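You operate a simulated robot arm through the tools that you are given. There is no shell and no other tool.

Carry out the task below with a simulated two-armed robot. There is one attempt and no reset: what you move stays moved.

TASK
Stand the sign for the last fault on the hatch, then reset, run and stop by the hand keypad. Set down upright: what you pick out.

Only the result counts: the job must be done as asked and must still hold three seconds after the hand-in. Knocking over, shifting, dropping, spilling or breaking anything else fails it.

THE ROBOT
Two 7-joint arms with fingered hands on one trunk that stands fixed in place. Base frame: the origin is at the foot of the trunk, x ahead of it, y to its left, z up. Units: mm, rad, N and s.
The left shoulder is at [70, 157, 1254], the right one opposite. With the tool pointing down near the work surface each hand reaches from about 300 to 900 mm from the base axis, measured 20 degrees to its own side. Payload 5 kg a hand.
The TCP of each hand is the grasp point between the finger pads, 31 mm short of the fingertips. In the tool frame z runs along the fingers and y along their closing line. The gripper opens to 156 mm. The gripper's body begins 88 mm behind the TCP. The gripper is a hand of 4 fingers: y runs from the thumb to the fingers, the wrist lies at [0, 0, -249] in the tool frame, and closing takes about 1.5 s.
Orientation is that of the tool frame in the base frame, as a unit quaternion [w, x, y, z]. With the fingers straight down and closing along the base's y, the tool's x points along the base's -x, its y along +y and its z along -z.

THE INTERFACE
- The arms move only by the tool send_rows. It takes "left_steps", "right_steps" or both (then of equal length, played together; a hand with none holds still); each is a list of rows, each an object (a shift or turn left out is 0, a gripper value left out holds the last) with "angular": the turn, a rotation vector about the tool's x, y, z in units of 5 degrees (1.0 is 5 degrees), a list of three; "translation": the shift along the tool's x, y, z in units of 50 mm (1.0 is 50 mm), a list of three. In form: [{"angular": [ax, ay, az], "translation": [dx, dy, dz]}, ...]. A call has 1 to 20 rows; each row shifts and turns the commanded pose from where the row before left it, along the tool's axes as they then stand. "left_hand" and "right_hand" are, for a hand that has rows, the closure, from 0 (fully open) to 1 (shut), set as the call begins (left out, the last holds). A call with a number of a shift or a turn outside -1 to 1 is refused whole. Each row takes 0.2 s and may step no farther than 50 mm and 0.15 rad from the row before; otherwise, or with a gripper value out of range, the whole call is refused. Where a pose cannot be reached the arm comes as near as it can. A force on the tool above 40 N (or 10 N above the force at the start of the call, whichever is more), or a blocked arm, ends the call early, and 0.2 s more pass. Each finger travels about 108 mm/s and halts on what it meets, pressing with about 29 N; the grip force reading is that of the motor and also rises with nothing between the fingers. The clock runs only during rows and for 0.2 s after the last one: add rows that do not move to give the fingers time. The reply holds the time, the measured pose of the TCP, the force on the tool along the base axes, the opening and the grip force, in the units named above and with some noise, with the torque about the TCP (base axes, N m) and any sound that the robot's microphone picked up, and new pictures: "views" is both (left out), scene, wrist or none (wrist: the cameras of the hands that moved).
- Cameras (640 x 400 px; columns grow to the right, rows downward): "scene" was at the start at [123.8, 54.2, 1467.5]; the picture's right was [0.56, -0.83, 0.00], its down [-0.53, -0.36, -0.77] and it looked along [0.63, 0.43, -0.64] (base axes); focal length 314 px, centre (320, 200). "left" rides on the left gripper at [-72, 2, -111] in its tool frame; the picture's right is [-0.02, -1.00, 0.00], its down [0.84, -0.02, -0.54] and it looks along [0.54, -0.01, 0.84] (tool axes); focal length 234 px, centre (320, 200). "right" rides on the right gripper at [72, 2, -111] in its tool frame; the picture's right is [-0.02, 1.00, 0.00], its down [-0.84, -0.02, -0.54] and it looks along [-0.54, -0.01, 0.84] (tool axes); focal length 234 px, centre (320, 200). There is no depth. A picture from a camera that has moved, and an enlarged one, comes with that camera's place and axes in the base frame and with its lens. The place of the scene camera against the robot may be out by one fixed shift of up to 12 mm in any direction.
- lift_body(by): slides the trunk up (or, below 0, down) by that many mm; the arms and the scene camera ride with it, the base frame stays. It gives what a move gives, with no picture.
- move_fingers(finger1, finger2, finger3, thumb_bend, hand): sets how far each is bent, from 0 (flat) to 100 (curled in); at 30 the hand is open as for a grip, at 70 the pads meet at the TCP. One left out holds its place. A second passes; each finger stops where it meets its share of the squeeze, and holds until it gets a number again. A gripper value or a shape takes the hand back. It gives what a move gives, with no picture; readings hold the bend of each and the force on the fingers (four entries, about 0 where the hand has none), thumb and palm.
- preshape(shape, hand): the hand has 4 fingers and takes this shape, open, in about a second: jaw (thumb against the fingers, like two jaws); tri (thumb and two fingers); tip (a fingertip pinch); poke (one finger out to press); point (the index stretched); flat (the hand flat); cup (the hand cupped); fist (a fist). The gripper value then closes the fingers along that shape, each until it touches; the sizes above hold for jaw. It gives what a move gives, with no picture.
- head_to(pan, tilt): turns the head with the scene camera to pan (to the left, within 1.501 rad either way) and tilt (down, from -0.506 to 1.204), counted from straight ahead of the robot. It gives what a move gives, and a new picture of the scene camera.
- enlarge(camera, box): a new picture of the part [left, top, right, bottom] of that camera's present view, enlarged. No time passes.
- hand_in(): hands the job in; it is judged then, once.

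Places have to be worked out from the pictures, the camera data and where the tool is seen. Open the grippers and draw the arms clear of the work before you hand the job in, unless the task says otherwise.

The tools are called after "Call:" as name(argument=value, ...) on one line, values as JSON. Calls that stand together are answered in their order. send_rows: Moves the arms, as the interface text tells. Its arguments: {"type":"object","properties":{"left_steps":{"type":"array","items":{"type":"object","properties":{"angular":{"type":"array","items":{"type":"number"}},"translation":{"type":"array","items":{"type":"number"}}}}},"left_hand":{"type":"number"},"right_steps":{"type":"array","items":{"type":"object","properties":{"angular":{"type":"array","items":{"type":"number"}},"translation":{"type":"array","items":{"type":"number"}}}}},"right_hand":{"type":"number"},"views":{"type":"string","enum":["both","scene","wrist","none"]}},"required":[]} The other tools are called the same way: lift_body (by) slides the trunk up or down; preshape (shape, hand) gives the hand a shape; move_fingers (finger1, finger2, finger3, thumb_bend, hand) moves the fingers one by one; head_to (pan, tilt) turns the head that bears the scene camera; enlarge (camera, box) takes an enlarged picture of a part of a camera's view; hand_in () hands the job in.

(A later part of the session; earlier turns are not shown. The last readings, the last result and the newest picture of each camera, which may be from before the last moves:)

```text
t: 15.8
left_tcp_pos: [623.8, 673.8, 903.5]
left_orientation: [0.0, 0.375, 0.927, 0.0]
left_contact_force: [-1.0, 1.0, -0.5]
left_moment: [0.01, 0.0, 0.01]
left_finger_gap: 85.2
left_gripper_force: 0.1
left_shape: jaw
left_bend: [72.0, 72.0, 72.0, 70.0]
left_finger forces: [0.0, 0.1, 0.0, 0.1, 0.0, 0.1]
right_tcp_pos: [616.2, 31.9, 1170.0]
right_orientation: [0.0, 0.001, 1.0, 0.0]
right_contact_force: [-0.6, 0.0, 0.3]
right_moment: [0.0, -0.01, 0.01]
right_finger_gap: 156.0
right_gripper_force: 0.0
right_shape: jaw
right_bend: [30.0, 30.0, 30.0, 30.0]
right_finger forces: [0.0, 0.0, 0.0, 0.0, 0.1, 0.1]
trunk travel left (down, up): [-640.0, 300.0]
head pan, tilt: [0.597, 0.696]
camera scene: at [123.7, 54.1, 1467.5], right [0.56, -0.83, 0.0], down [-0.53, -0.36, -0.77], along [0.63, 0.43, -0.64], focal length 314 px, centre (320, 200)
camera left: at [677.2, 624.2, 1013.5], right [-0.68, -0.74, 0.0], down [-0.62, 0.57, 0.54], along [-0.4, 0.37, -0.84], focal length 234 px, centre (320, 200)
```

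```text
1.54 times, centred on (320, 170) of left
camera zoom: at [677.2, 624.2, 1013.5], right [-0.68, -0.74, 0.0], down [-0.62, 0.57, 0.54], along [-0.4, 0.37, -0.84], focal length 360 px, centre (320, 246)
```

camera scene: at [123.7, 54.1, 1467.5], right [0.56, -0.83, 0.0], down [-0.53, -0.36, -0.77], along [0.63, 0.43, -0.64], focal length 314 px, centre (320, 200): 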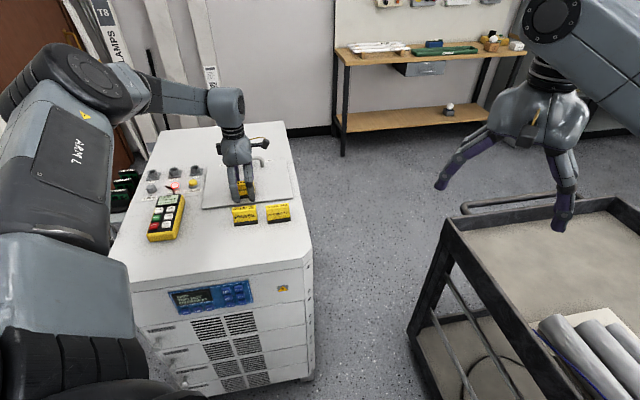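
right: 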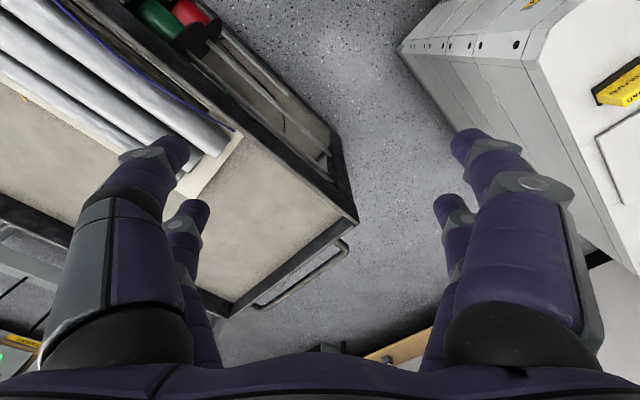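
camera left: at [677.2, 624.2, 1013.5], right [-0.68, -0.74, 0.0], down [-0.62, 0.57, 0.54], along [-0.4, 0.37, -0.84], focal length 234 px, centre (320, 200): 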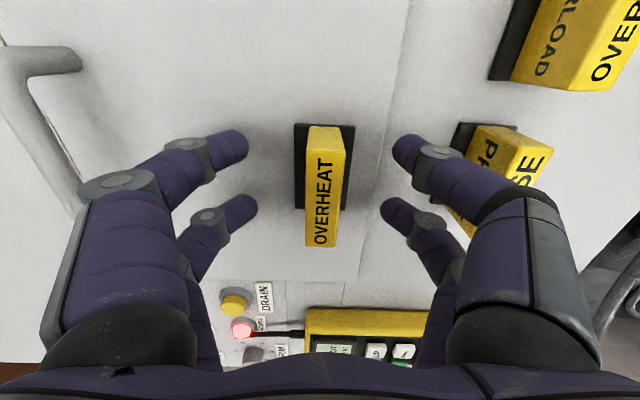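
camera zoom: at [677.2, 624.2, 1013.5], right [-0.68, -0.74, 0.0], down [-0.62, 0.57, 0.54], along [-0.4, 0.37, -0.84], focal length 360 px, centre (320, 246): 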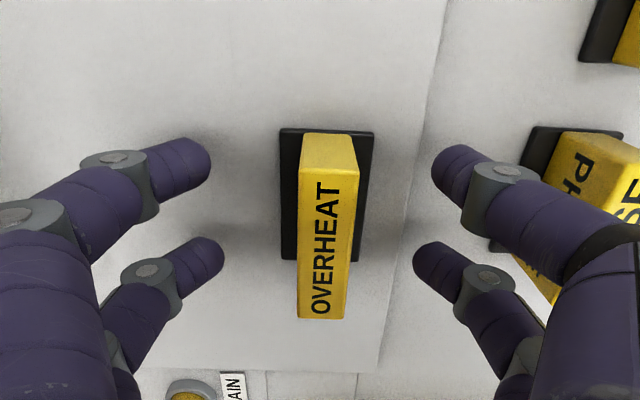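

Released; the sign stands upright. I rise straight up about 110 mm.

Call:
send_rows(left_steps=[{"translation": [0, 0, -0.3]}, {"translation": [0, 0, -0.4]}, {"translation": [0, 0, -0.5]}, {"translation": [0, 0, -0.5]}, {"translation": [0, 0, -0.5]}, {"translation": [0, 0, 0]}], views="both")

Call:
enlarge(camera="scene", box=[130, 120, 310, 250])

```text
t: 17.2
left_tcp_pos: [624.5, 675.4, 1014.4]
left_orientation: [0.0, 0.375, 0.927, 0.001]
left_contact_force: [0.2, -1.0, -0.1]
left_moment: [-0.01, 0.02, 0.03]
left_finger_gap: 85.5
left_gripper_force: 0.0
left_shape: jaw
left_bend: [72.0, 72.0, 72.0, 70.0]
left_finger forces: [0.0, 0.1, 0.1, 0.0, 0.1, 0.0]
right_tcp_pos: [617.3, 32.0, 1170.1]
right_orientation: [0.0, 0.0, 1.0, 0.001]
right_contact_force: [-0.1, -0.1, 0.0]
right_moment: [0.02, 0.05, -0.02]
right_finger_gap: 156.1
right_gripper_force: 0.0
right_shape: jaw
right_bend: [30.0, 30.0, 30.0, 30.0]
right_finger forces: [0.0, 0.0, 0.0, 0.0, 0.0, 0.0]
trunk travel left (down, up): [-640.0, 300.0]
head pan, tilt: [0.597, 0.696]
camera scene: at [124.2, 54.6, 1467.5], right [0.56, -0.83, 0.0], down [-0.53, -0.36, -0.77], along [0.63, 0.43, -0.64], focal length 314 px, centre (320, 200)
camera left: at [677.3, 625.6, 1124.3], right [-0.68, -0.74, 0.0], down [-0.62, 0.57, 0.54], along [-0.4, 0.37, -0.84], focal length 234 px, centre (320, 200)
```

scene: 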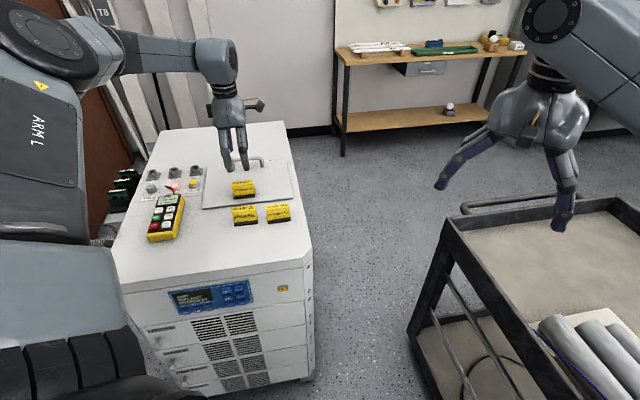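
left: 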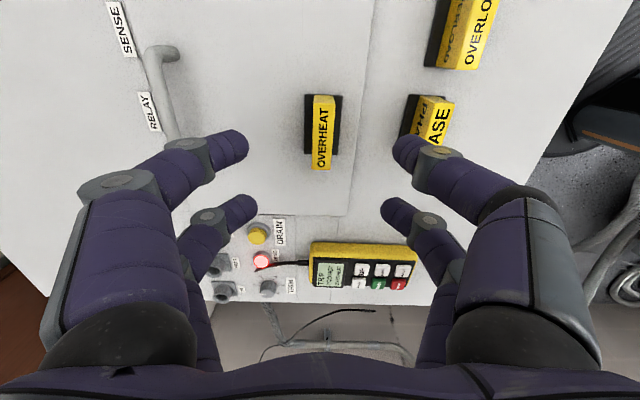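

```text
3.08 times, centred on (220, 185) of scene
camera zoom: at [124.2, 54.6, 1467.5], right [0.56, -0.83, 0.0], down [-0.53, -0.36, -0.77], along [0.63, 0.43, -0.64], focal length 965 px, centre (628, 246)
```

zoom: 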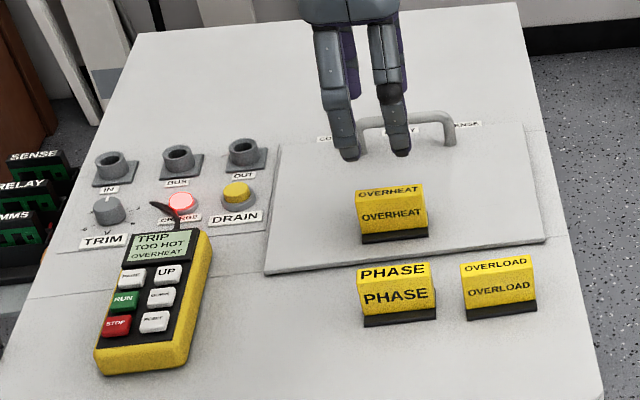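

The OVERHEAT sign stands on the hatch. Triangulation puts the keypad buttons at RESET ≈[388, 726], STOP ≈[367, 747] and RUN ≈[391, 768], tops near z≈888. I shape the left hand to poke and look at the fingertip.

Call:
preshape(shape="poke", hand="left")

Call:
enlarge(camera="left", box=[0, 0, 640, 400])

Call:
enlarge(camera="scene", box=[150, 80, 310, 200])

```text
t: 18.1
left_tcp_pos: [623.1, 676.0, 1013.8]
left_orientation: [0.0, 0.375, 0.927, 0.0]
left_contact_force: [-0.7, -0.5, -0.1]
left_moment: [-0.02, 0.02, 0.02]
left_finger_gap: 0.1
left_gripper_force: 0.1
left_shape: poke
left_bend: [100.0, 100.0, 100.0, 32.0]
left_finger forces: [0.0, 0.0, 0.0, 0.1, 0.0, 0.0]
right_tcp_pos: [616.6, 31.1, 1170.0]
right_orientation: [-0.001, 0.0, 1.0, 0.0]
right_contact_force: [0.9, -0.2, 0.5]
right_moment: [-0.01, -0.01, -0.04]
right_finger_gap: 155.8
right_gripper_force: 0.0
right_shape: jaw
right_bend: [30.0, 30.0, 30.0, 30.0]
right_finger forces: [0.1, 0.0, 0.0, 0.1, 0.0, 0.0]
trunk travel left (down, up): [-640.0, 300.0]
head pan, tilt: [0.597, 0.696]
```

```text
1.00 times, centred on (320, 200) of left (not enlarged: the box is as wide or as high as the picture)
camera zoom: at [677.0, 625.2, 1124.6], right [-0.68, -0.74, 0.0], down [-0.62, 0.57, 0.54], along [-0.4, 0.37, -0.84], focal length 234 px, centre (320, 200)
```

zoom: 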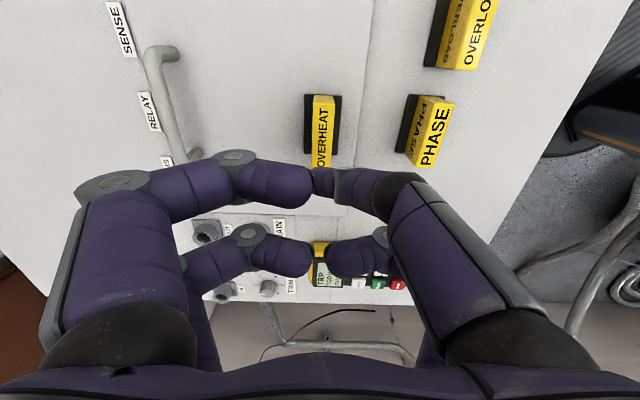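

```text
3.33 times, centred on (230, 140) of scene
camera zoom: at [123.7, 54.1, 1467.5], right [0.56, -0.83, 0.0], down [-0.53, -0.36, -0.77], along [0.63, 0.43, -0.64], focal length 1046 px, centre (620, 400)
```

zoom: 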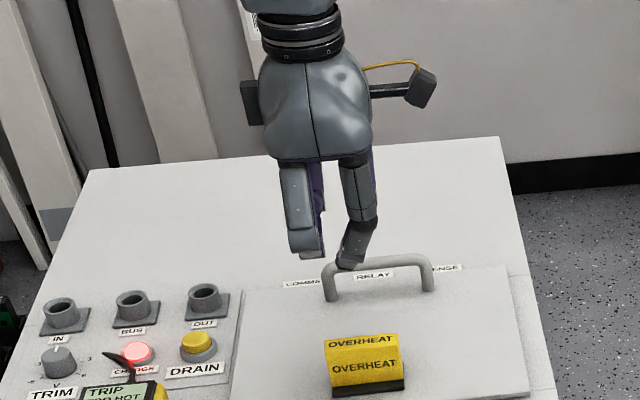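

The hand's poke shape isn't clear yet, so I look closer at the fingers in both views.

Call:
enlarge(camera="left", box=[200, 120, 460, 300])

Call:
enlarge(camera="scene", box=[200, 85, 270, 155])

```text
2.22 times, centred on (330, 210) of left
camera zoom: at [677.0, 625.2, 1124.6], right [-0.68, -0.74, 0.0], down [-0.62, 0.57, 0.54], along [-0.4, 0.37, -0.84], focal length 520 px, centre (298, 178)
```

zoom: 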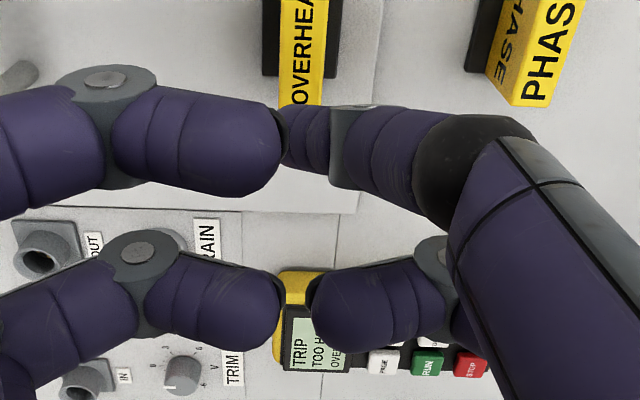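

```text
5.71 times, centred on (235, 120) of scene
camera zoom: at [123.7, 54.1, 1467.5], right [0.56, -0.83, 0.0], down [-0.53, -0.36, -0.77], along [0.63, 0.43, -0.64], focal length 1792 px, centre (806, 657)
```

zoom: 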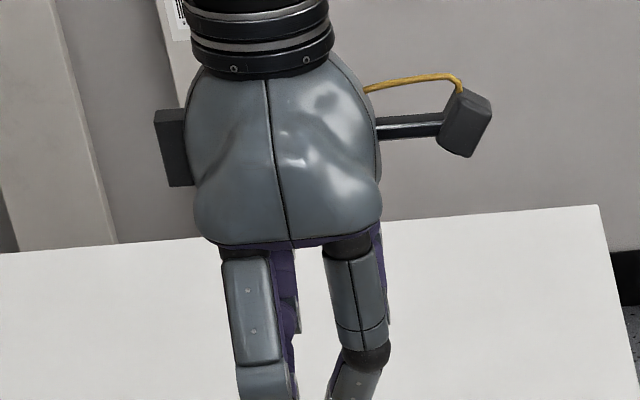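

The poke shape curls three digits and leaves one digit pointing down, with its tip near the tool axis about 31 mm past the TCP. I move over RESET with that tip about 45 mm above the buttons and look again.

Call:
send_rows(left_steps=[{"translation": [0.682, -0.425, 0]}, {"translation": [0.682, -0.425, 0]}, {"translation": [0.682, -0.425, 0]}, {"translation": [0.682, -0.425, 0]}, {"translation": [0.682, -0.425, 0]}, {"translation": [0.682, -0.425, 0]}, {"translation": [0, 0, 0.49]}, {"translation": [0, 0, 0.49]}, {"translation": [0, 0, 0]}], views="both")

Call:
enlarge(camera="scene", box=[130, 160, 230, 250])

Call:
enlarge(camera="left", box=[200, 80, 440, 320])

```text
t: 20.1
left_tcp_pos: [389.1, 728.5, 964.7]
left_orientation: [0.0, 0.375, 0.927, 0.0]
left_contact_force: [-0.3, -0.6, 0.0]
left_moment: [-0.01, -0.01, -0.02]
left_finger_gap: 0.2
left_gripper_force: 0.1
left_shape: poke
left_bend: [100.0, 100.0, 100.0, 32.0]
left_finger forces: [0.0, 0.1, 0.1, 0.0, 0.0, 0.0]
right_tcp_pos: [614.8, 31.6, 1171.4]
right_orientation: [0.0, -0.001, 1.0, 0.0]
right_contact_force: [0.1, -0.5, 0.5]
right_moment: [-0.02, 0.0, 0.0]
right_finger_gap: 155.7
right_gripper_force: 0.0
right_shape: jaw
right_bend: [30.0, 30.0, 30.0, 30.0]
right_finger forces: [0.1, 0.0, 0.0, 0.0, 0.0, 0.0]
trunk travel left (down, up): [-640.0, 300.0]
head pan, tilt: [0.597, 0.696]
camera scene: at [122.9, 54.0, 1467.6], right [0.56, -0.83, 0.0], down [-0.53, -0.36, -0.77], along [0.63, 0.43, -0.64], focal length 314 px, centre (320, 200)
camera left: at [441.5, 678.1, 1075.1], right [-0.68, -0.74, 0.0], down [-0.62, 0.57, 0.54], along [-0.4, 0.37, -0.84], focal length 234 px, centre (320, 200)
```

scene: 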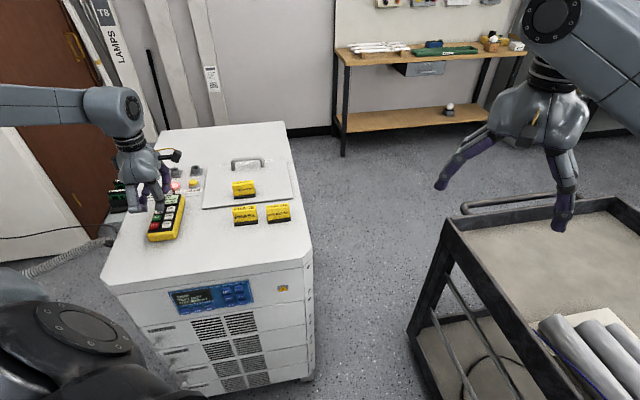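
left: 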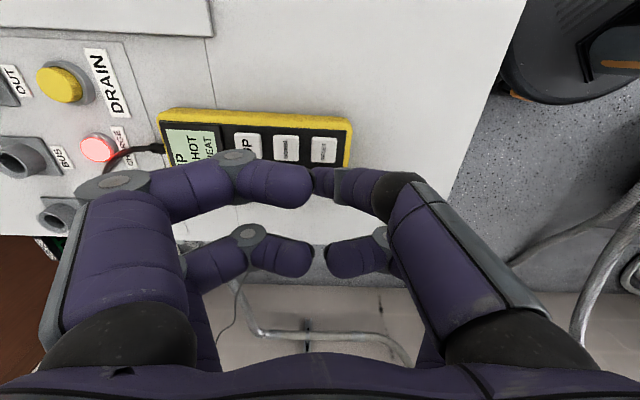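

```text
4.44 times, centred on (180, 205) of scene
camera zoom: at [122.9, 54.0, 1467.6], right [0.56, -0.83, 0.0], down [-0.53, -0.36, -0.77], along [0.63, 0.43, -0.64], focal length 1394 px, centre (942, 178)
```

zoom: 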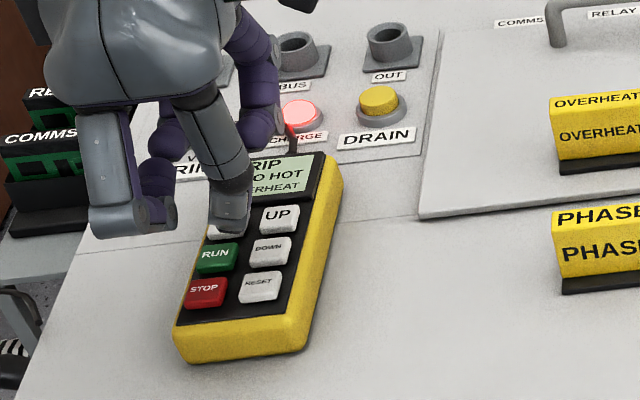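

```text
1.67 times, centred on (320, 200) of left
camera zoom: at [441.5, 678.1, 1075.1], right [-0.68, -0.74, 0.0], down [-0.62, 0.57, 0.54], along [-0.4, 0.37, -0.84], focal length 390 px, centre (320, 200)
```

zoom: 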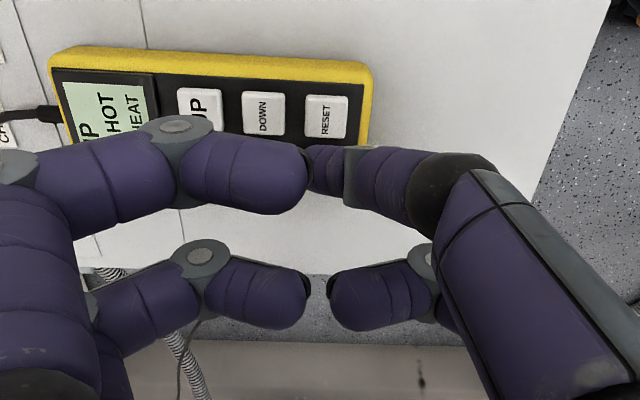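

The TCP axis is within 2 mm of RESET's centre. I now zoom hard on the poking tip from both cameras to find its exact offset.

Call:
enlarge(camera="left", box=[280, 130, 380, 210])

Call:
enlarge(camera="scene", box=[150, 180, 210, 230])

```text
5.00 times, centred on (330, 170) of left
camera zoom: at [441.5, 678.1, 1075.1], right [-0.68, -0.74, 0.0], down [-0.62, 0.57, 0.54], along [-0.4, 0.37, -0.84], focal length 1171 px, centre (270, 350)
```

zoom: 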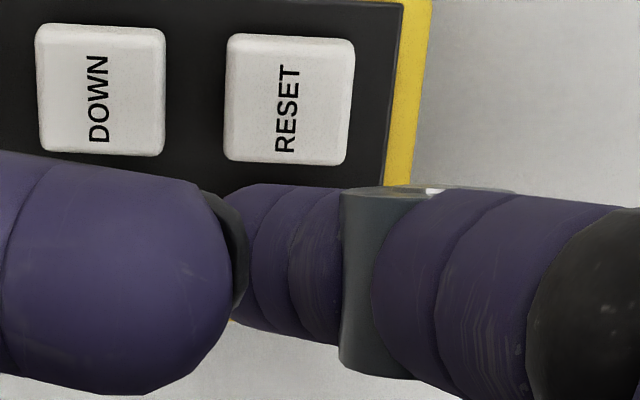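

```text
8.00 times, centred on (180, 205) of scene
camera zoom: at [122.9, 54.0, 1467.6], right [0.56, -0.83, 0.0], down [-0.53, -0.36, -0.77], along [0.63, 0.43, -0.64], focal length 2509 px, centre (1440, 160)
```

zoom: 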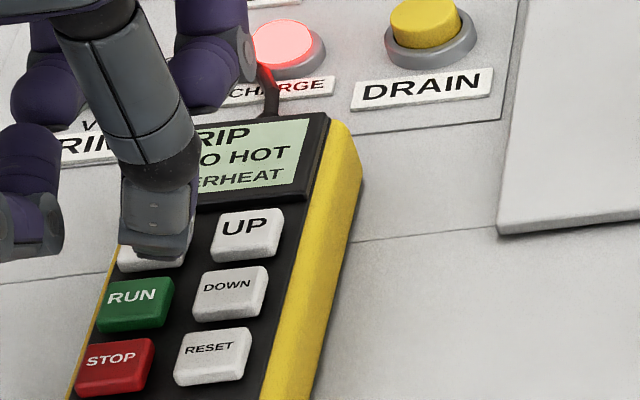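

The tip lines up with RESET to within about 2 mm in both views. I nudge 2 mm in -y and lower to a tip height of roughly 896, then check again.

Call:
send_rows(left_steps=[{"translation": [-0.012, -0.036, 0.25]}, {"translation": [0, 0, 0.25]}, {"translation": [0, 0, 0.25]}, {"translation": [0, 0, 0]}], views="both")

Call:
enlarge(camera="scene", box=[140, 180, 200, 240])

Call:
enlarge(camera="left", box=[260, 110, 380, 210])

```text
t: 21.1
left_tcp_pos: [387.2, 724.6, 926.9]
left_orientation: [0.0, 0.374, 0.927, 0.0]
left_contact_force: [-0.2, -0.8, -0.7]
left_moment: [0.02, -0.03, -0.03]
left_finger_gap: 0.1
left_gripper_force: 0.0
left_shape: poke
left_bend: [100.0, 100.0, 100.0, 32.0]
left_finger forces: [0.0, 0.1, 0.0, 0.0, 0.0, 0.0]
right_tcp_pos: [616.7, 30.4, 1171.2]
right_orientation: [0.001, 0.0, 1.0, 0.0]
right_contact_force: [0.5, -1.0, -0.1]
right_moment: [0.02, -0.03, -0.05]
right_finger_gap: 156.0
right_gripper_force: 0.0
right_shape: jaw
right_bend: [30.0, 30.0, 30.0, 30.0]
right_finger forces: [0.0, 0.0, 0.0, 0.0, 0.0, 0.0]
trunk travel left (down, up): [-640.0, 300.0]
head pan, tilt: [0.597, 0.696]
camera scene: at [123.5, 54.1, 1467.6], right [0.56, -0.83, 0.0], down [-0.53, -0.36, -0.77], along [0.63, 0.43, -0.64], focal length 314 px, centre (320, 200)
camera left: at [440.9, 674.3, 1037.7], right [-0.68, -0.74, 0.0], down [-0.62, 0.57, 0.54], along [-0.4, 0.37, -0.84], focal length 234 px, centre (320, 200)
```

scene: 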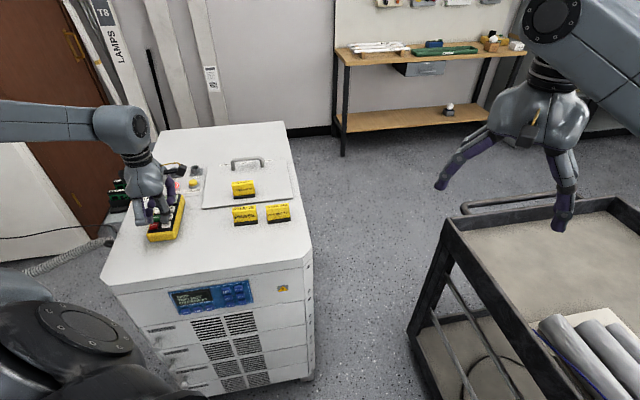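
left: 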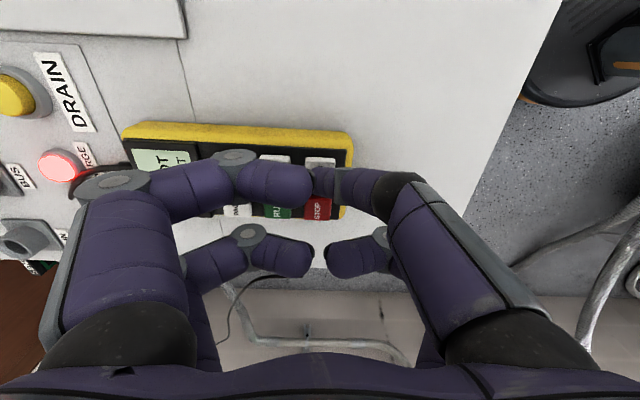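

```text
6.67 times, centred on (170, 210) of scene
camera zoom: at [123.5, 54.1, 1467.6], right [0.56, -0.83, 0.0], down [-0.53, -0.36, -0.77], along [0.63, 0.43, -0.64], focal length 2091 px, centre (1320, 133)
```

zoom: 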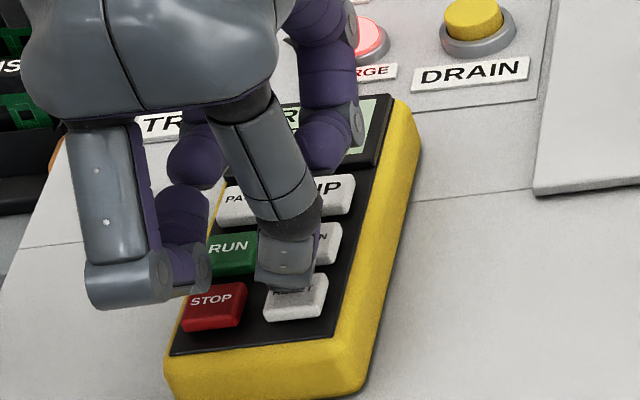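

```text
4.00 times, centred on (320, 160) of left
camera zoom: at [440.9, 674.3, 1037.7], right [-0.68, -0.74, 0.0], down [-0.62, 0.57, 0.54], along [-0.4, 0.37, -0.84], focal length 937 px, centre (320, 360)
```

zoom: 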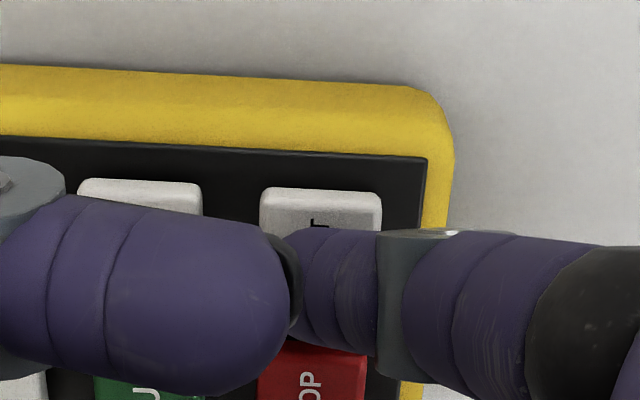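

The tip sits just above RESET, about 8 mm to go. I lower 5 mm in 1 mm rows and read the force.

Call:
send_rows(left_steps=[{"translation": [0, 0, 0.02]}, {"translation": [0, 0, 0.02]}, {"translation": [0, 0, 0.02]}, {"translation": [0, 0, 0.02]}, {"translation": [0, 0, 0.02]}, {"translation": [0, 0, 0]}], views="none")

Call:
enlarge(camera="scene", box=[140, 180, 200, 240])

```text
t: 22.5
left_tcp_pos: [387.7, 723.9, 923.5]
left_orientation: [0.0, 0.375, 0.927, 0.0]
left_contact_force: [-1.7, 0.2, 5.6]
left_moment: [0.01, 0.05, 0.01]
left_finger_gap: 0.0
left_gripper_force: 0.2
left_shape: poke
left_bend: [100.0, 100.0, 100.0, 32.0]
left_finger forces: [0.0, 0.0, 0.0, 0.0, 6.5, 0.0]
right_tcp_pos: [613.8, 31.2, 1171.8]
right_orientation: [0.0, 0.001, 1.0, -0.001]
right_contact_force: [-0.5, 0.7, 0.5]
right_moment: [-0.03, 0.01, 0.0]
right_finger_gap: 156.0
right_gripper_force: 0.1
right_shape: jaw
right_bend: [30.0, 30.0, 30.0, 30.0]
right_finger forces: [0.1, 0.1, 0.0, 0.0, 0.0, 0.0]
trunk travel left (down, up): [-640.0, 300.0]
head pan, tilt: [0.597, 0.696]
heard: click
```

```text
6.67 times, centred on (170, 210) of scene
camera zoom: at [123.2, 53.5, 1467.7], right [0.56, -0.83, 0.0], down [-0.53, -0.36, -0.77], along [0.63, 0.43, -0.64], focal length 2091 px, centre (1320, 133)
```

zoom: 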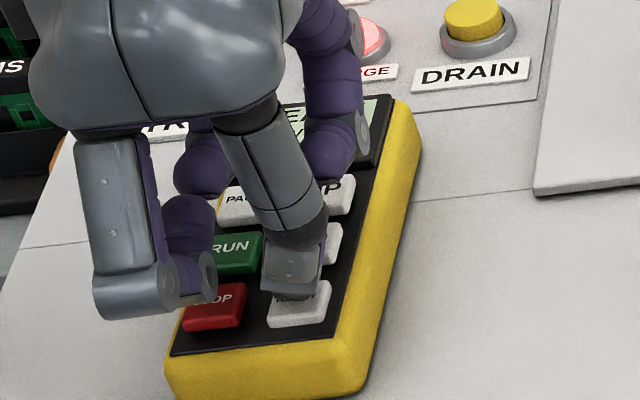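

A click and 5.6 N: RESET went in. I lift off straight up and read the displays.

Call:
send_rows(left_steps=[{"translation": [0, 0, -0.1]}, {"translation": [0, 0, -0.3]}, {"translation": [0, 0, -0.3]}, {"translation": [0, 0, 0]}], views="both")

Call:
enlarge(camera="scene", box=[160, 280, 260, 330])

Call:
enlarge(camera="scene", box=[130, 170, 210, 250])

Call:
enlarge(camera="left", box=[120, 60, 400, 260])

```text
t: 23.5
left_tcp_pos: [388.3, 724.8, 956.3]
left_orientation: [0.001, 0.376, 0.927, 0.0]
left_contact_force: [-0.2, -0.4, 0.8]
left_moment: [0.0, 0.0, 0.0]
left_finger_gap: 0.1
left_gripper_force: 0.0
left_shape: poke
left_bend: [100.0, 100.0, 100.0, 32.0]
left_finger forces: [0.0, 0.0, 0.0, 0.0, 0.0, 0.0]
right_tcp_pos: [617.6, 32.2, 1171.3]
right_orientation: [-0.001, 0.0, 1.0, 0.001]
right_contact_force: [0.0, 0.5, 0.6]
right_moment: [-0.01, -0.01, -0.02]
right_finger_gap: 155.9
right_gripper_force: 0.0
right_shape: jaw
right_bend: [30.0, 30.0, 30.0, 30.0]
right_finger forces: [0.0, 0.1, 0.0, 0.0, 0.0, 0.0]
trunk travel left (down, up): [-640.0, 300.0]
head pan, tilt: [0.597, 0.696]
camera scene: at [124.0, 54.7, 1467.5], right [0.56, -0.83, 0.0], down [-0.53, -0.36, -0.77], along [0.63, 0.43, -0.64], focal length 314 px, centre (320, 200)
camera left: at [441.6, 674.2, 1066.5], right [-0.68, -0.74, 0.0], down [-0.62, 0.57, 0.54], along [-0.4, 0.37, -0.84], focal length 234 px, centre (320, 200)
```

scene: 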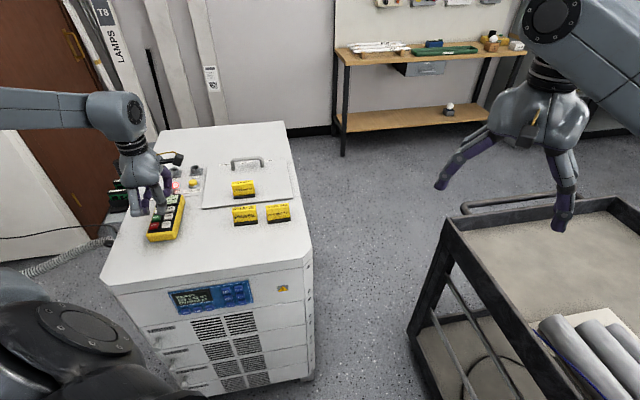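
left: 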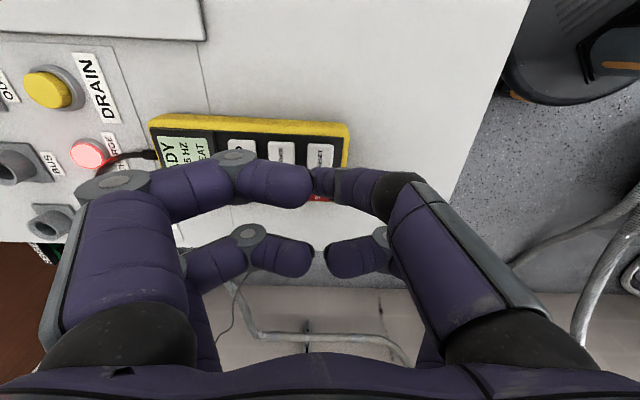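

```text
6.40 times, centred on (210, 305) of scene
camera zoom: at [124.0, 54.7, 1467.5], right [0.56, -0.83, 0.0], down [-0.53, -0.36, -0.77], along [0.63, 0.43, -0.64], focal length 2007 px, centre (1024, -472)
```

zoom: 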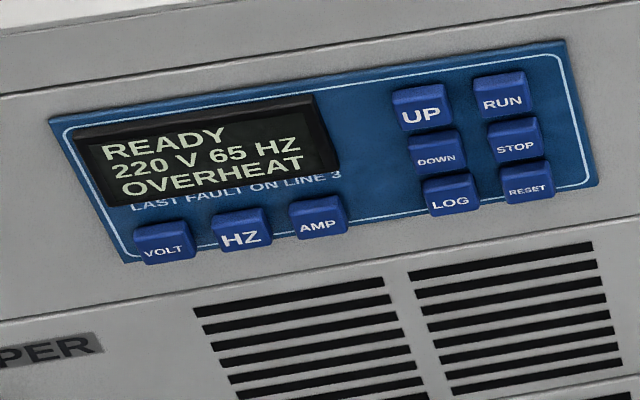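

```text
5.00 times, centred on (170, 210) of scene
camera zoom: at [124.0, 54.7, 1467.5], right [0.56, -0.83, 0.0], down [-0.53, -0.36, -0.77], along [0.63, 0.43, -0.64], focal length 1568 px, centre (1070, 150)
```

zoom: 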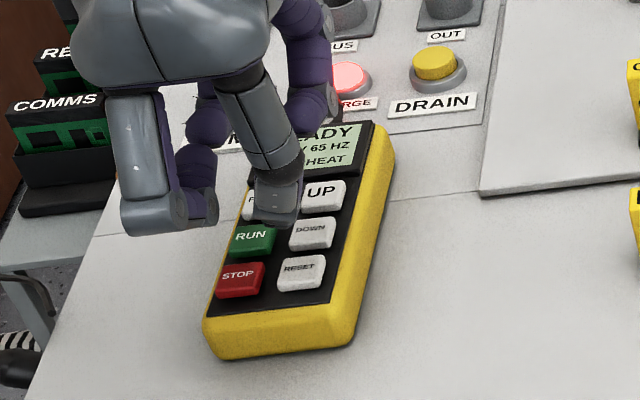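

```text
2.00 times, centred on (260, 160) of left
camera zoom: at [441.6, 674.2, 1066.5], right [-0.68, -0.74, 0.0], down [-0.62, 0.57, 0.54], along [-0.4, 0.37, -0.84], focal length 468 px, centre (440, 280)
```

zoom: 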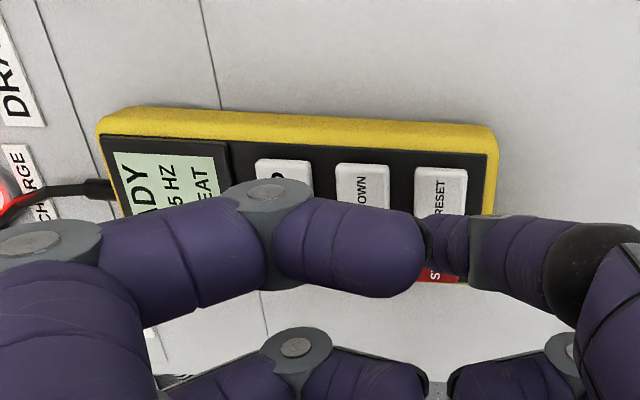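

The display now shows READY, 220 V 65 HZ, so the reset took and nothing else changed. RUN is about 26.5 mm in tool x and 32 mm in tool y from here, so I shift over it and lower part way.

Call:
send_rows(left_steps=[{"translation": [0.265, 0.322, 0]}, {"translation": [0.265, 0.322, 0]}, {"translation": [0, 0, 0.26]}, {"translation": [0, 0, 0.26]}, {"translation": [0, 0, 0]}], views="both")

Call:
enlarge(camera="scene", box=[130, 170, 210, 250])

Call:
enlarge(camera="left", box=[220, 100, 380, 220])

```text
t: 24.7
left_tcp_pos: [390.4, 764.5, 930.7]
left_orientation: [0.0, 0.375, 0.927, 0.0]
left_contact_force: [-1.1, 0.7, 0.5]
left_moment: [-0.01, 0.0, -0.01]
left_finger_gap: 0.0
left_gripper_force: 0.1
left_shape: poke
left_bend: [100.0, 100.0, 100.0, 32.0]
left_finger forces: [0.1, 0.0, 0.0, 0.1, 0.0, 0.0]
right_tcp_pos: [615.5, 31.0, 1170.8]
right_orientation: [0.0, 0.0, 1.0, 0.0]
right_contact_force: [0.9, -0.6, 0.8]
right_moment: [-0.01, -0.05, 0.0]
right_finger_gap: 156.0
right_gripper_force: 0.0
right_shape: jaw
right_bend: [30.0, 30.0, 30.0, 30.0]
right_finger forces: [0.0, 0.0, 0.0, 0.0, 0.1, 0.0]
trunk travel left (down, up): [-640.0, 300.0]
head pan, tilt: [0.597, 0.696]
camera scene: at [123.6, 54.2, 1467.5], right [0.56, -0.83, 0.0], down [-0.53, -0.36, -0.77], along [0.63, 0.43, -0.64], focal length 314 px, centre (320, 200)
camera left: at [444.1, 714.8, 1041.3], right [-0.68, -0.74, 0.0], down [-0.62, 0.57, 0.54], along [-0.4, 0.37, -0.84], focal length 234 px, centre (320, 200)
```

scene: 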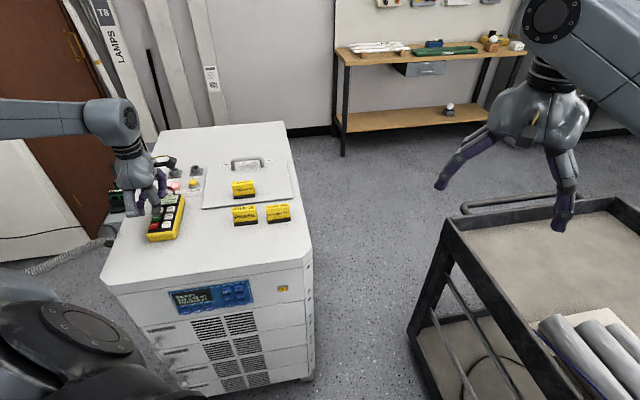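
left: 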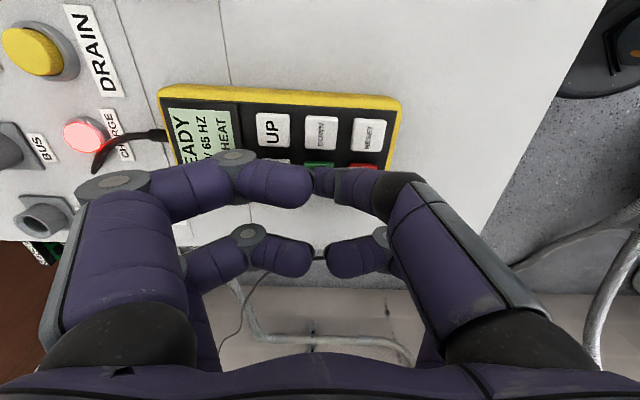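

```text
5.00 times, centred on (170, 210) of scene
camera zoom: at [123.6, 54.2, 1467.5], right [0.56, -0.83, 0.0], down [-0.53, -0.36, -0.77], along [0.63, 0.43, -0.64], focal length 1568 px, centre (1070, 150)
```

zoom: 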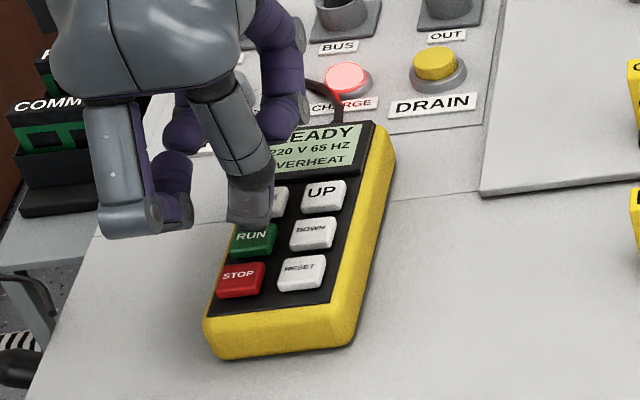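

```text
3.33 times, centred on (300, 160) of left
camera zoom: at [444.1, 714.8, 1041.3], right [-0.68, -0.74, 0.0], down [-0.62, 0.57, 0.54], along [-0.4, 0.37, -0.84], focal length 781 px, centre (387, 333)
```

zoom: 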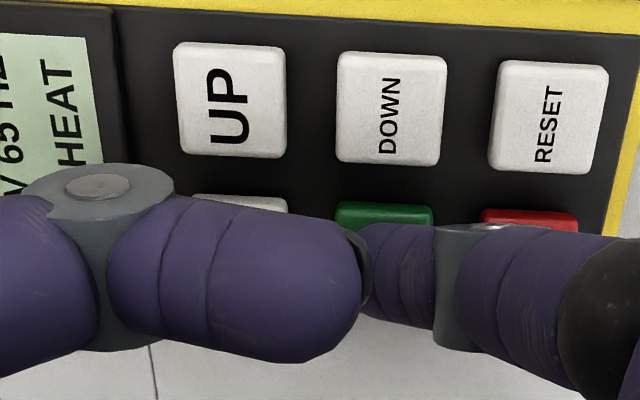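

The tip is over RUN, centred to about 2 mm. I lower 5 mm in 1 mm rows.

Call:
send_rows(left_steps=[{"translation": [0, 0, 0.02]}, {"translation": [0, 0, 0.02]}, {"translation": [0, 0, 0.02]}, {"translation": [0, 0, 0.02]}, {"translation": [0, 0, 0.02]}, {"translation": [0, 0, 0]}], views="none")

Call:
enlarge(camera="scene", box=[130, 170, 210, 250])

```text
t: 26.1
left_tcp_pos: [392.6, 765.6, 926.4]
left_orientation: [0.0, 0.374, 0.927, 0.0]
left_contact_force: [-0.3, 1.0, 1.2]
left_moment: [-0.01, -0.03, -0.01]
left_finger_gap: 0.2
left_gripper_force: 0.0
left_shape: poke
left_bend: [100.0, 100.0, 100.0, 32.0]
left_finger forces: [0.1, 0.0, 0.0, 0.0, 0.7, 0.1]
right_tcp_pos: [616.3, 30.7, 1171.1]
right_orientation: [0.0, 0.0, 1.0, 0.0]
right_contact_force: [-0.3, -0.2, 0.6]
right_moment: [-0.01, 0.0, 0.01]
right_finger_gap: 155.9
right_gripper_force: 0.1
right_shape: jaw
right_bend: [30.0, 30.0, 30.0, 30.0]
right_finger forces: [0.0, 0.0, 0.0, 0.0, 0.1, 0.0]
trunk travel left (down, up): [-640.0, 300.0]
head pan, tilt: [0.597, 0.696]
```

```text
5.00 times, centred on (170, 210) of scene
camera zoom: at [123.7, 54.3, 1467.5], right [0.56, -0.83, 0.0], down [-0.53, -0.36, -0.77], along [0.63, 0.43, -0.64], focal length 1568 px, centre (1070, 150)
```

zoom: 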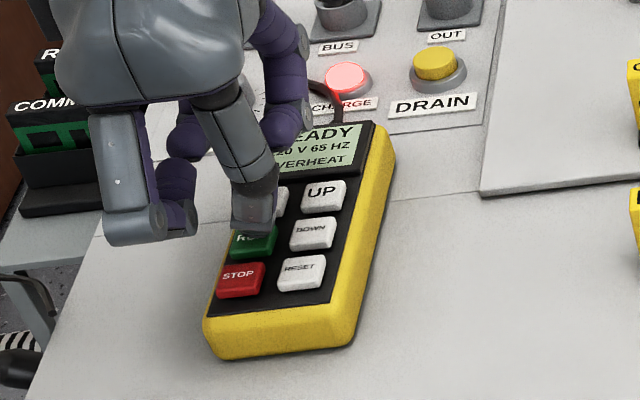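

The tip just touches RUN (0.7 N, no click yet). I press 2 mm further.

Call:
send_rows(left_steps=[{"translation": [0, 0, 0.02]}, {"translation": [0, 0, 0.02]}, {"translation": [0, 0, 0]}], views="none")

Call:
enlarge(camera="scene", box=[160, 280, 260, 330])

Call:
enlarge(camera="scene", box=[130, 170, 210, 250])

```text
t: 26.9
left_tcp_pos: [392.0, 764.9, 923.1]
left_orientation: [0.0, 0.375, 0.927, 0.0]
left_contact_force: [0.6, -0.9, 2.3]
left_moment: [-0.06, 0.02, 0.02]
left_finger_gap: 0.0
left_gripper_force: 0.0
left_shape: poke
left_bend: [100.0, 100.0, 100.0, 32.0]
left_finger forces: [0.0, 0.0, 0.0, 0.0, 2.3, 0.0]
right_tcp_pos: [614.8, 29.5, 1170.7]
right_orientation: [-0.001, 0.0, 1.0, 0.0]
right_contact_force: [-0.1, 0.0, 0.4]
right_moment: [0.01, 0.01, -0.02]
right_finger_gap: 155.8
right_gripper_force: 0.0
right_shape: jaw
right_bend: [30.0, 30.0, 30.0, 30.0]
right_finger forces: [0.1, 0.1, 0.0, 0.0, 0.0, 0.1]
trunk travel left (down, up): [-640.0, 300.0]
head pan, tilt: [0.597, 0.696]
heard: click
```

```text
6.40 times, centred on (210, 305) of scene
camera zoom: at [123.6, 53.9, 1467.6], right [0.56, -0.83, 0.0], down [-0.53, -0.36, -0.77], along [0.63, 0.43, -0.64], focal length 2007 px, centre (1024, -472)
```

zoom: 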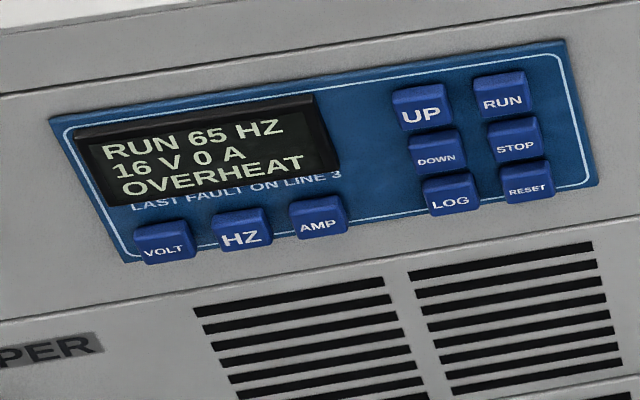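

```text
5.00 times, centred on (170, 210) of scene
camera zoom: at [123.6, 53.9, 1467.6], right [0.56, -0.83, 0.0], down [-0.53, -0.36, -0.77], along [0.63, 0.43, -0.64], focal length 1568 px, centre (1070, 150)
```

zoom: 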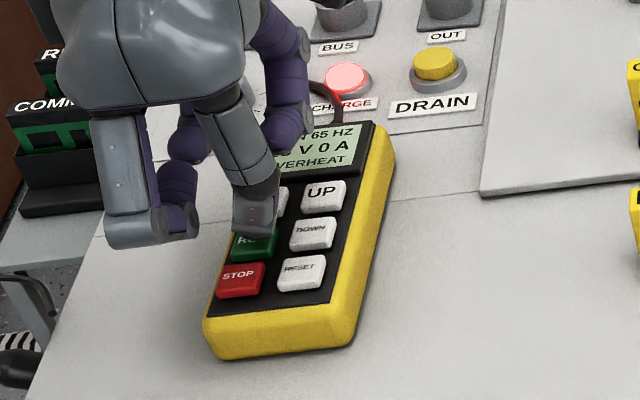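

Click, and the display shows RUN 65 HZ with the voltage ramping. I lift off and watch the display.

Call:
send_rows(left_steps=[{"translation": [0, 0, -0.1]}, {"translation": [0, 0, -0.25]}, {"translation": [0, 0, -0.25]}, {"translation": [0, 0, 0]}], views="both")

Call:
enlarge(camera="scene", box=[160, 280, 260, 330])

Call:
enlarge(camera="scene", box=[130, 170, 210, 250])

```text
t: 27.9
left_tcp_pos: [391.4, 765.2, 952.0]
left_orientation: [0.0, 0.374, 0.927, 0.0]
left_contact_force: [0.4, -0.7, -0.5]
left_moment: [-0.01, 0.02, -0.02]
left_finger_gap: 0.0
left_gripper_force: 0.0
left_shape: poke
left_bend: [100.0, 100.0, 100.0, 32.0]
left_finger forces: [0.0, 0.0, 0.0, 0.1, 0.1, 0.0]
right_tcp_pos: [617.1, 30.5, 1171.2]
right_orientation: [0.0, 0.001, 1.0, 0.0]
right_contact_force: [0.0, -0.6, -0.2]
right_moment: [-0.01, 0.0, -0.02]
right_finger_gap: 156.0
right_gripper_force: 0.0
right_shape: jaw
right_bend: [30.0, 30.0, 30.0, 30.0]
right_finger forces: [0.1, 0.0, 0.0, 0.0, 0.0, 0.0]
trunk travel left (down, up): [-640.0, 300.0]
head pan, tilt: [0.597, 0.696]
camera scene: at [123.9, 54.6, 1467.5], right [0.56, -0.83, 0.0], down [-0.53, -0.36, -0.77], along [0.63, 0.43, -0.64], focal length 314 px, centre (320, 200)
camera left: at [444.5, 715.9, 1063.0], right [-0.68, -0.74, 0.0], down [-0.62, 0.57, 0.54], along [-0.4, 0.37, -0.84], focal length 234 px, centre (320, 200)
```

scene: 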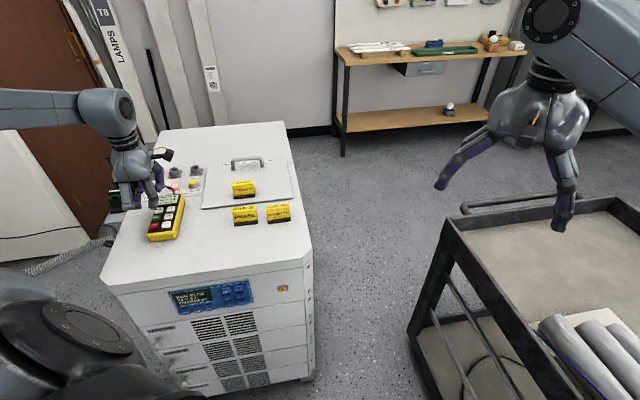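
left: 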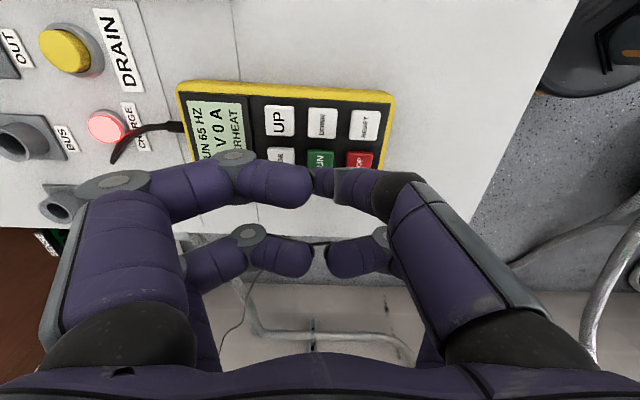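

```text
6.40 times, centred on (210, 305) of scene
camera zoom: at [123.9, 54.6, 1467.5], right [0.56, -0.83, 0.0], down [-0.53, -0.36, -0.77], along [0.63, 0.43, -0.64], focal length 2007 px, centre (1024, -472)
```

zoom: 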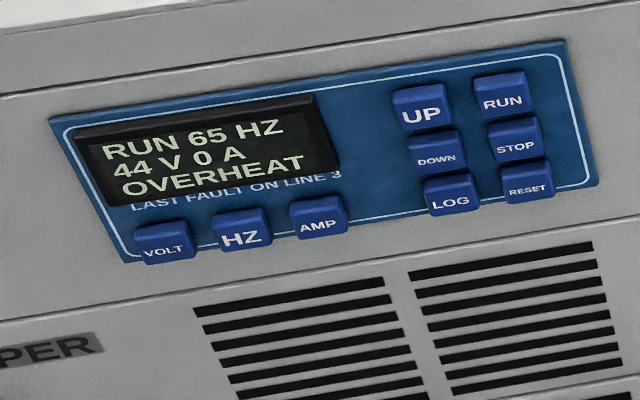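

```text
5.00 times, centred on (170, 210) of scene
camera zoom: at [123.9, 54.6, 1467.5], right [0.56, -0.83, 0.0], down [-0.53, -0.36, -0.77], along [0.63, 0.43, -0.64], focal length 1568 px, centre (1070, 150)
```

zoom: 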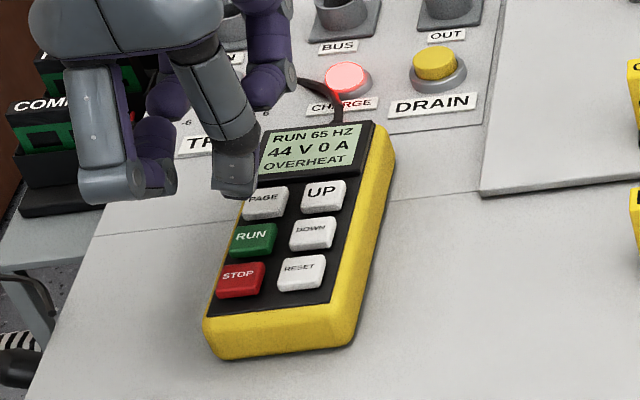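

The voltage is climbing about 28 V/s toward its set value. I shift across to above STOP (31.7 mm in tool -y), check alignment, and let it run up.

Call:
send_rows(left_steps=[{"translation": [0.015, -0.317, 0]}, {"translation": [0.015, -0.317, 0]}, {"translation": [0, 0, 0.22]}, {"translation": [0, 0, 0.22]}, {"translation": [0, 0, 0]}], views="both")

Call:
enlarge(camera="scene", box=[130, 170, 210, 250])

Call:
enlarge(camera="left", box=[220, 100, 380, 220])

```text
t: 29.1
left_tcp_pos: [368.5, 744.3, 930.8]
left_orientation: [0.0, 0.375, 0.927, 0.0]
left_contact_force: [0.0, -0.7, 0.0]
left_moment: [0.02, 0.03, 0.01]
left_finger_gap: 0.0
left_gripper_force: 0.1
left_shape: poke
left_bend: [100.0, 100.0, 100.0, 32.0]
left_finger forces: [0.0, 0.1, 0.0, 0.0, 0.0, 0.0]
right_tcp_pos: [615.2, 31.3, 1170.7]
right_orientation: [0.0, 0.0, 1.0, 0.0]
right_contact_force: [0.3, 0.0, 0.4]
right_moment: [-0.01, 0.0, 0.01]
right_finger_gap: 155.7
right_gripper_force: 0.1
right_shape: jaw
right_bend: [30.0, 30.0, 30.0, 30.0]
right_finger forces: [0.0, 0.0, 0.1, 0.0, 0.0, 0.1]
trunk travel left (down, up): [-640.0, 300.0]
head pan, tilt: [0.597, 0.696]
camera scene: at [123.6, 53.9, 1467.6], right [0.56, -0.83, 0.0], down [-0.53, -0.36, -0.77], along [0.63, 0.43, -0.64], focal length 314 px, centre (320, 200)
camera left: at [421.6, 693.9, 1042.3], right [-0.68, -0.74, 0.0], down [-0.62, 0.57, 0.54], along [-0.4, 0.37, -0.84], focal length 234 px, centre (320, 200)
```

scene: 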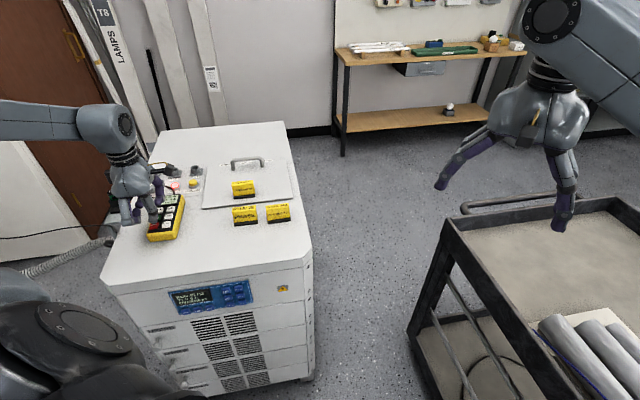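
left: 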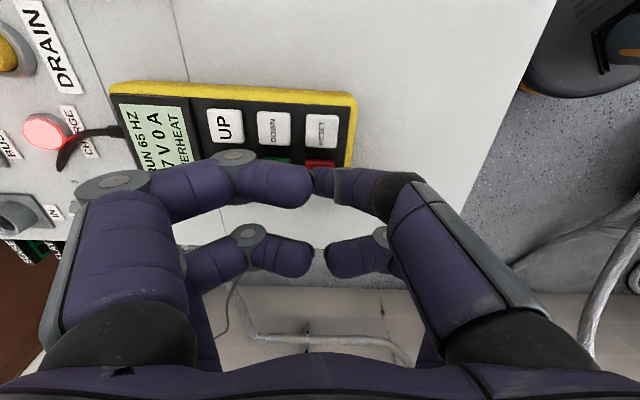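

```text
5.00 times, centred on (170, 210) of scene
camera zoom: at [123.6, 53.9, 1467.6], right [0.56, -0.83, 0.0], down [-0.53, -0.36, -0.77], along [0.63, 0.43, -0.64], focal length 1568 px, centre (1070, 150)
```

zoom: 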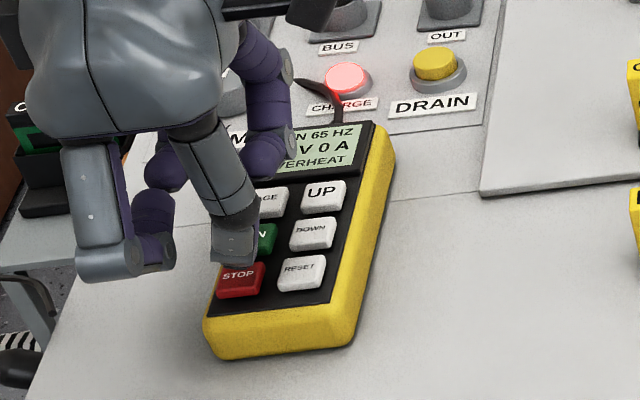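

```text
3.33 times, centred on (300, 160) of left
camera zoom: at [421.6, 693.9, 1042.3], right [-0.68, -0.74, 0.0], down [-0.62, 0.57, 0.54], along [-0.4, 0.37, -0.84], focal length 781 px, centre (387, 333)
```

zoom: 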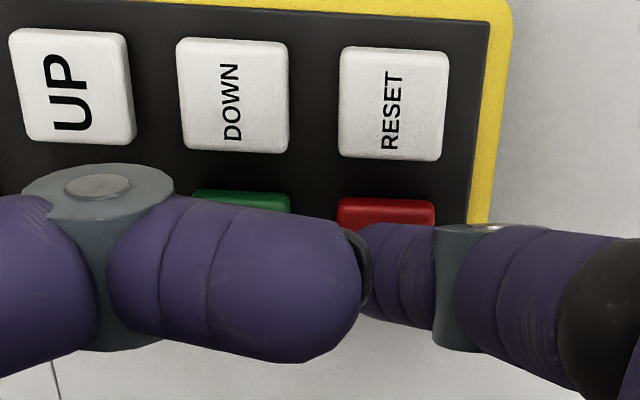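

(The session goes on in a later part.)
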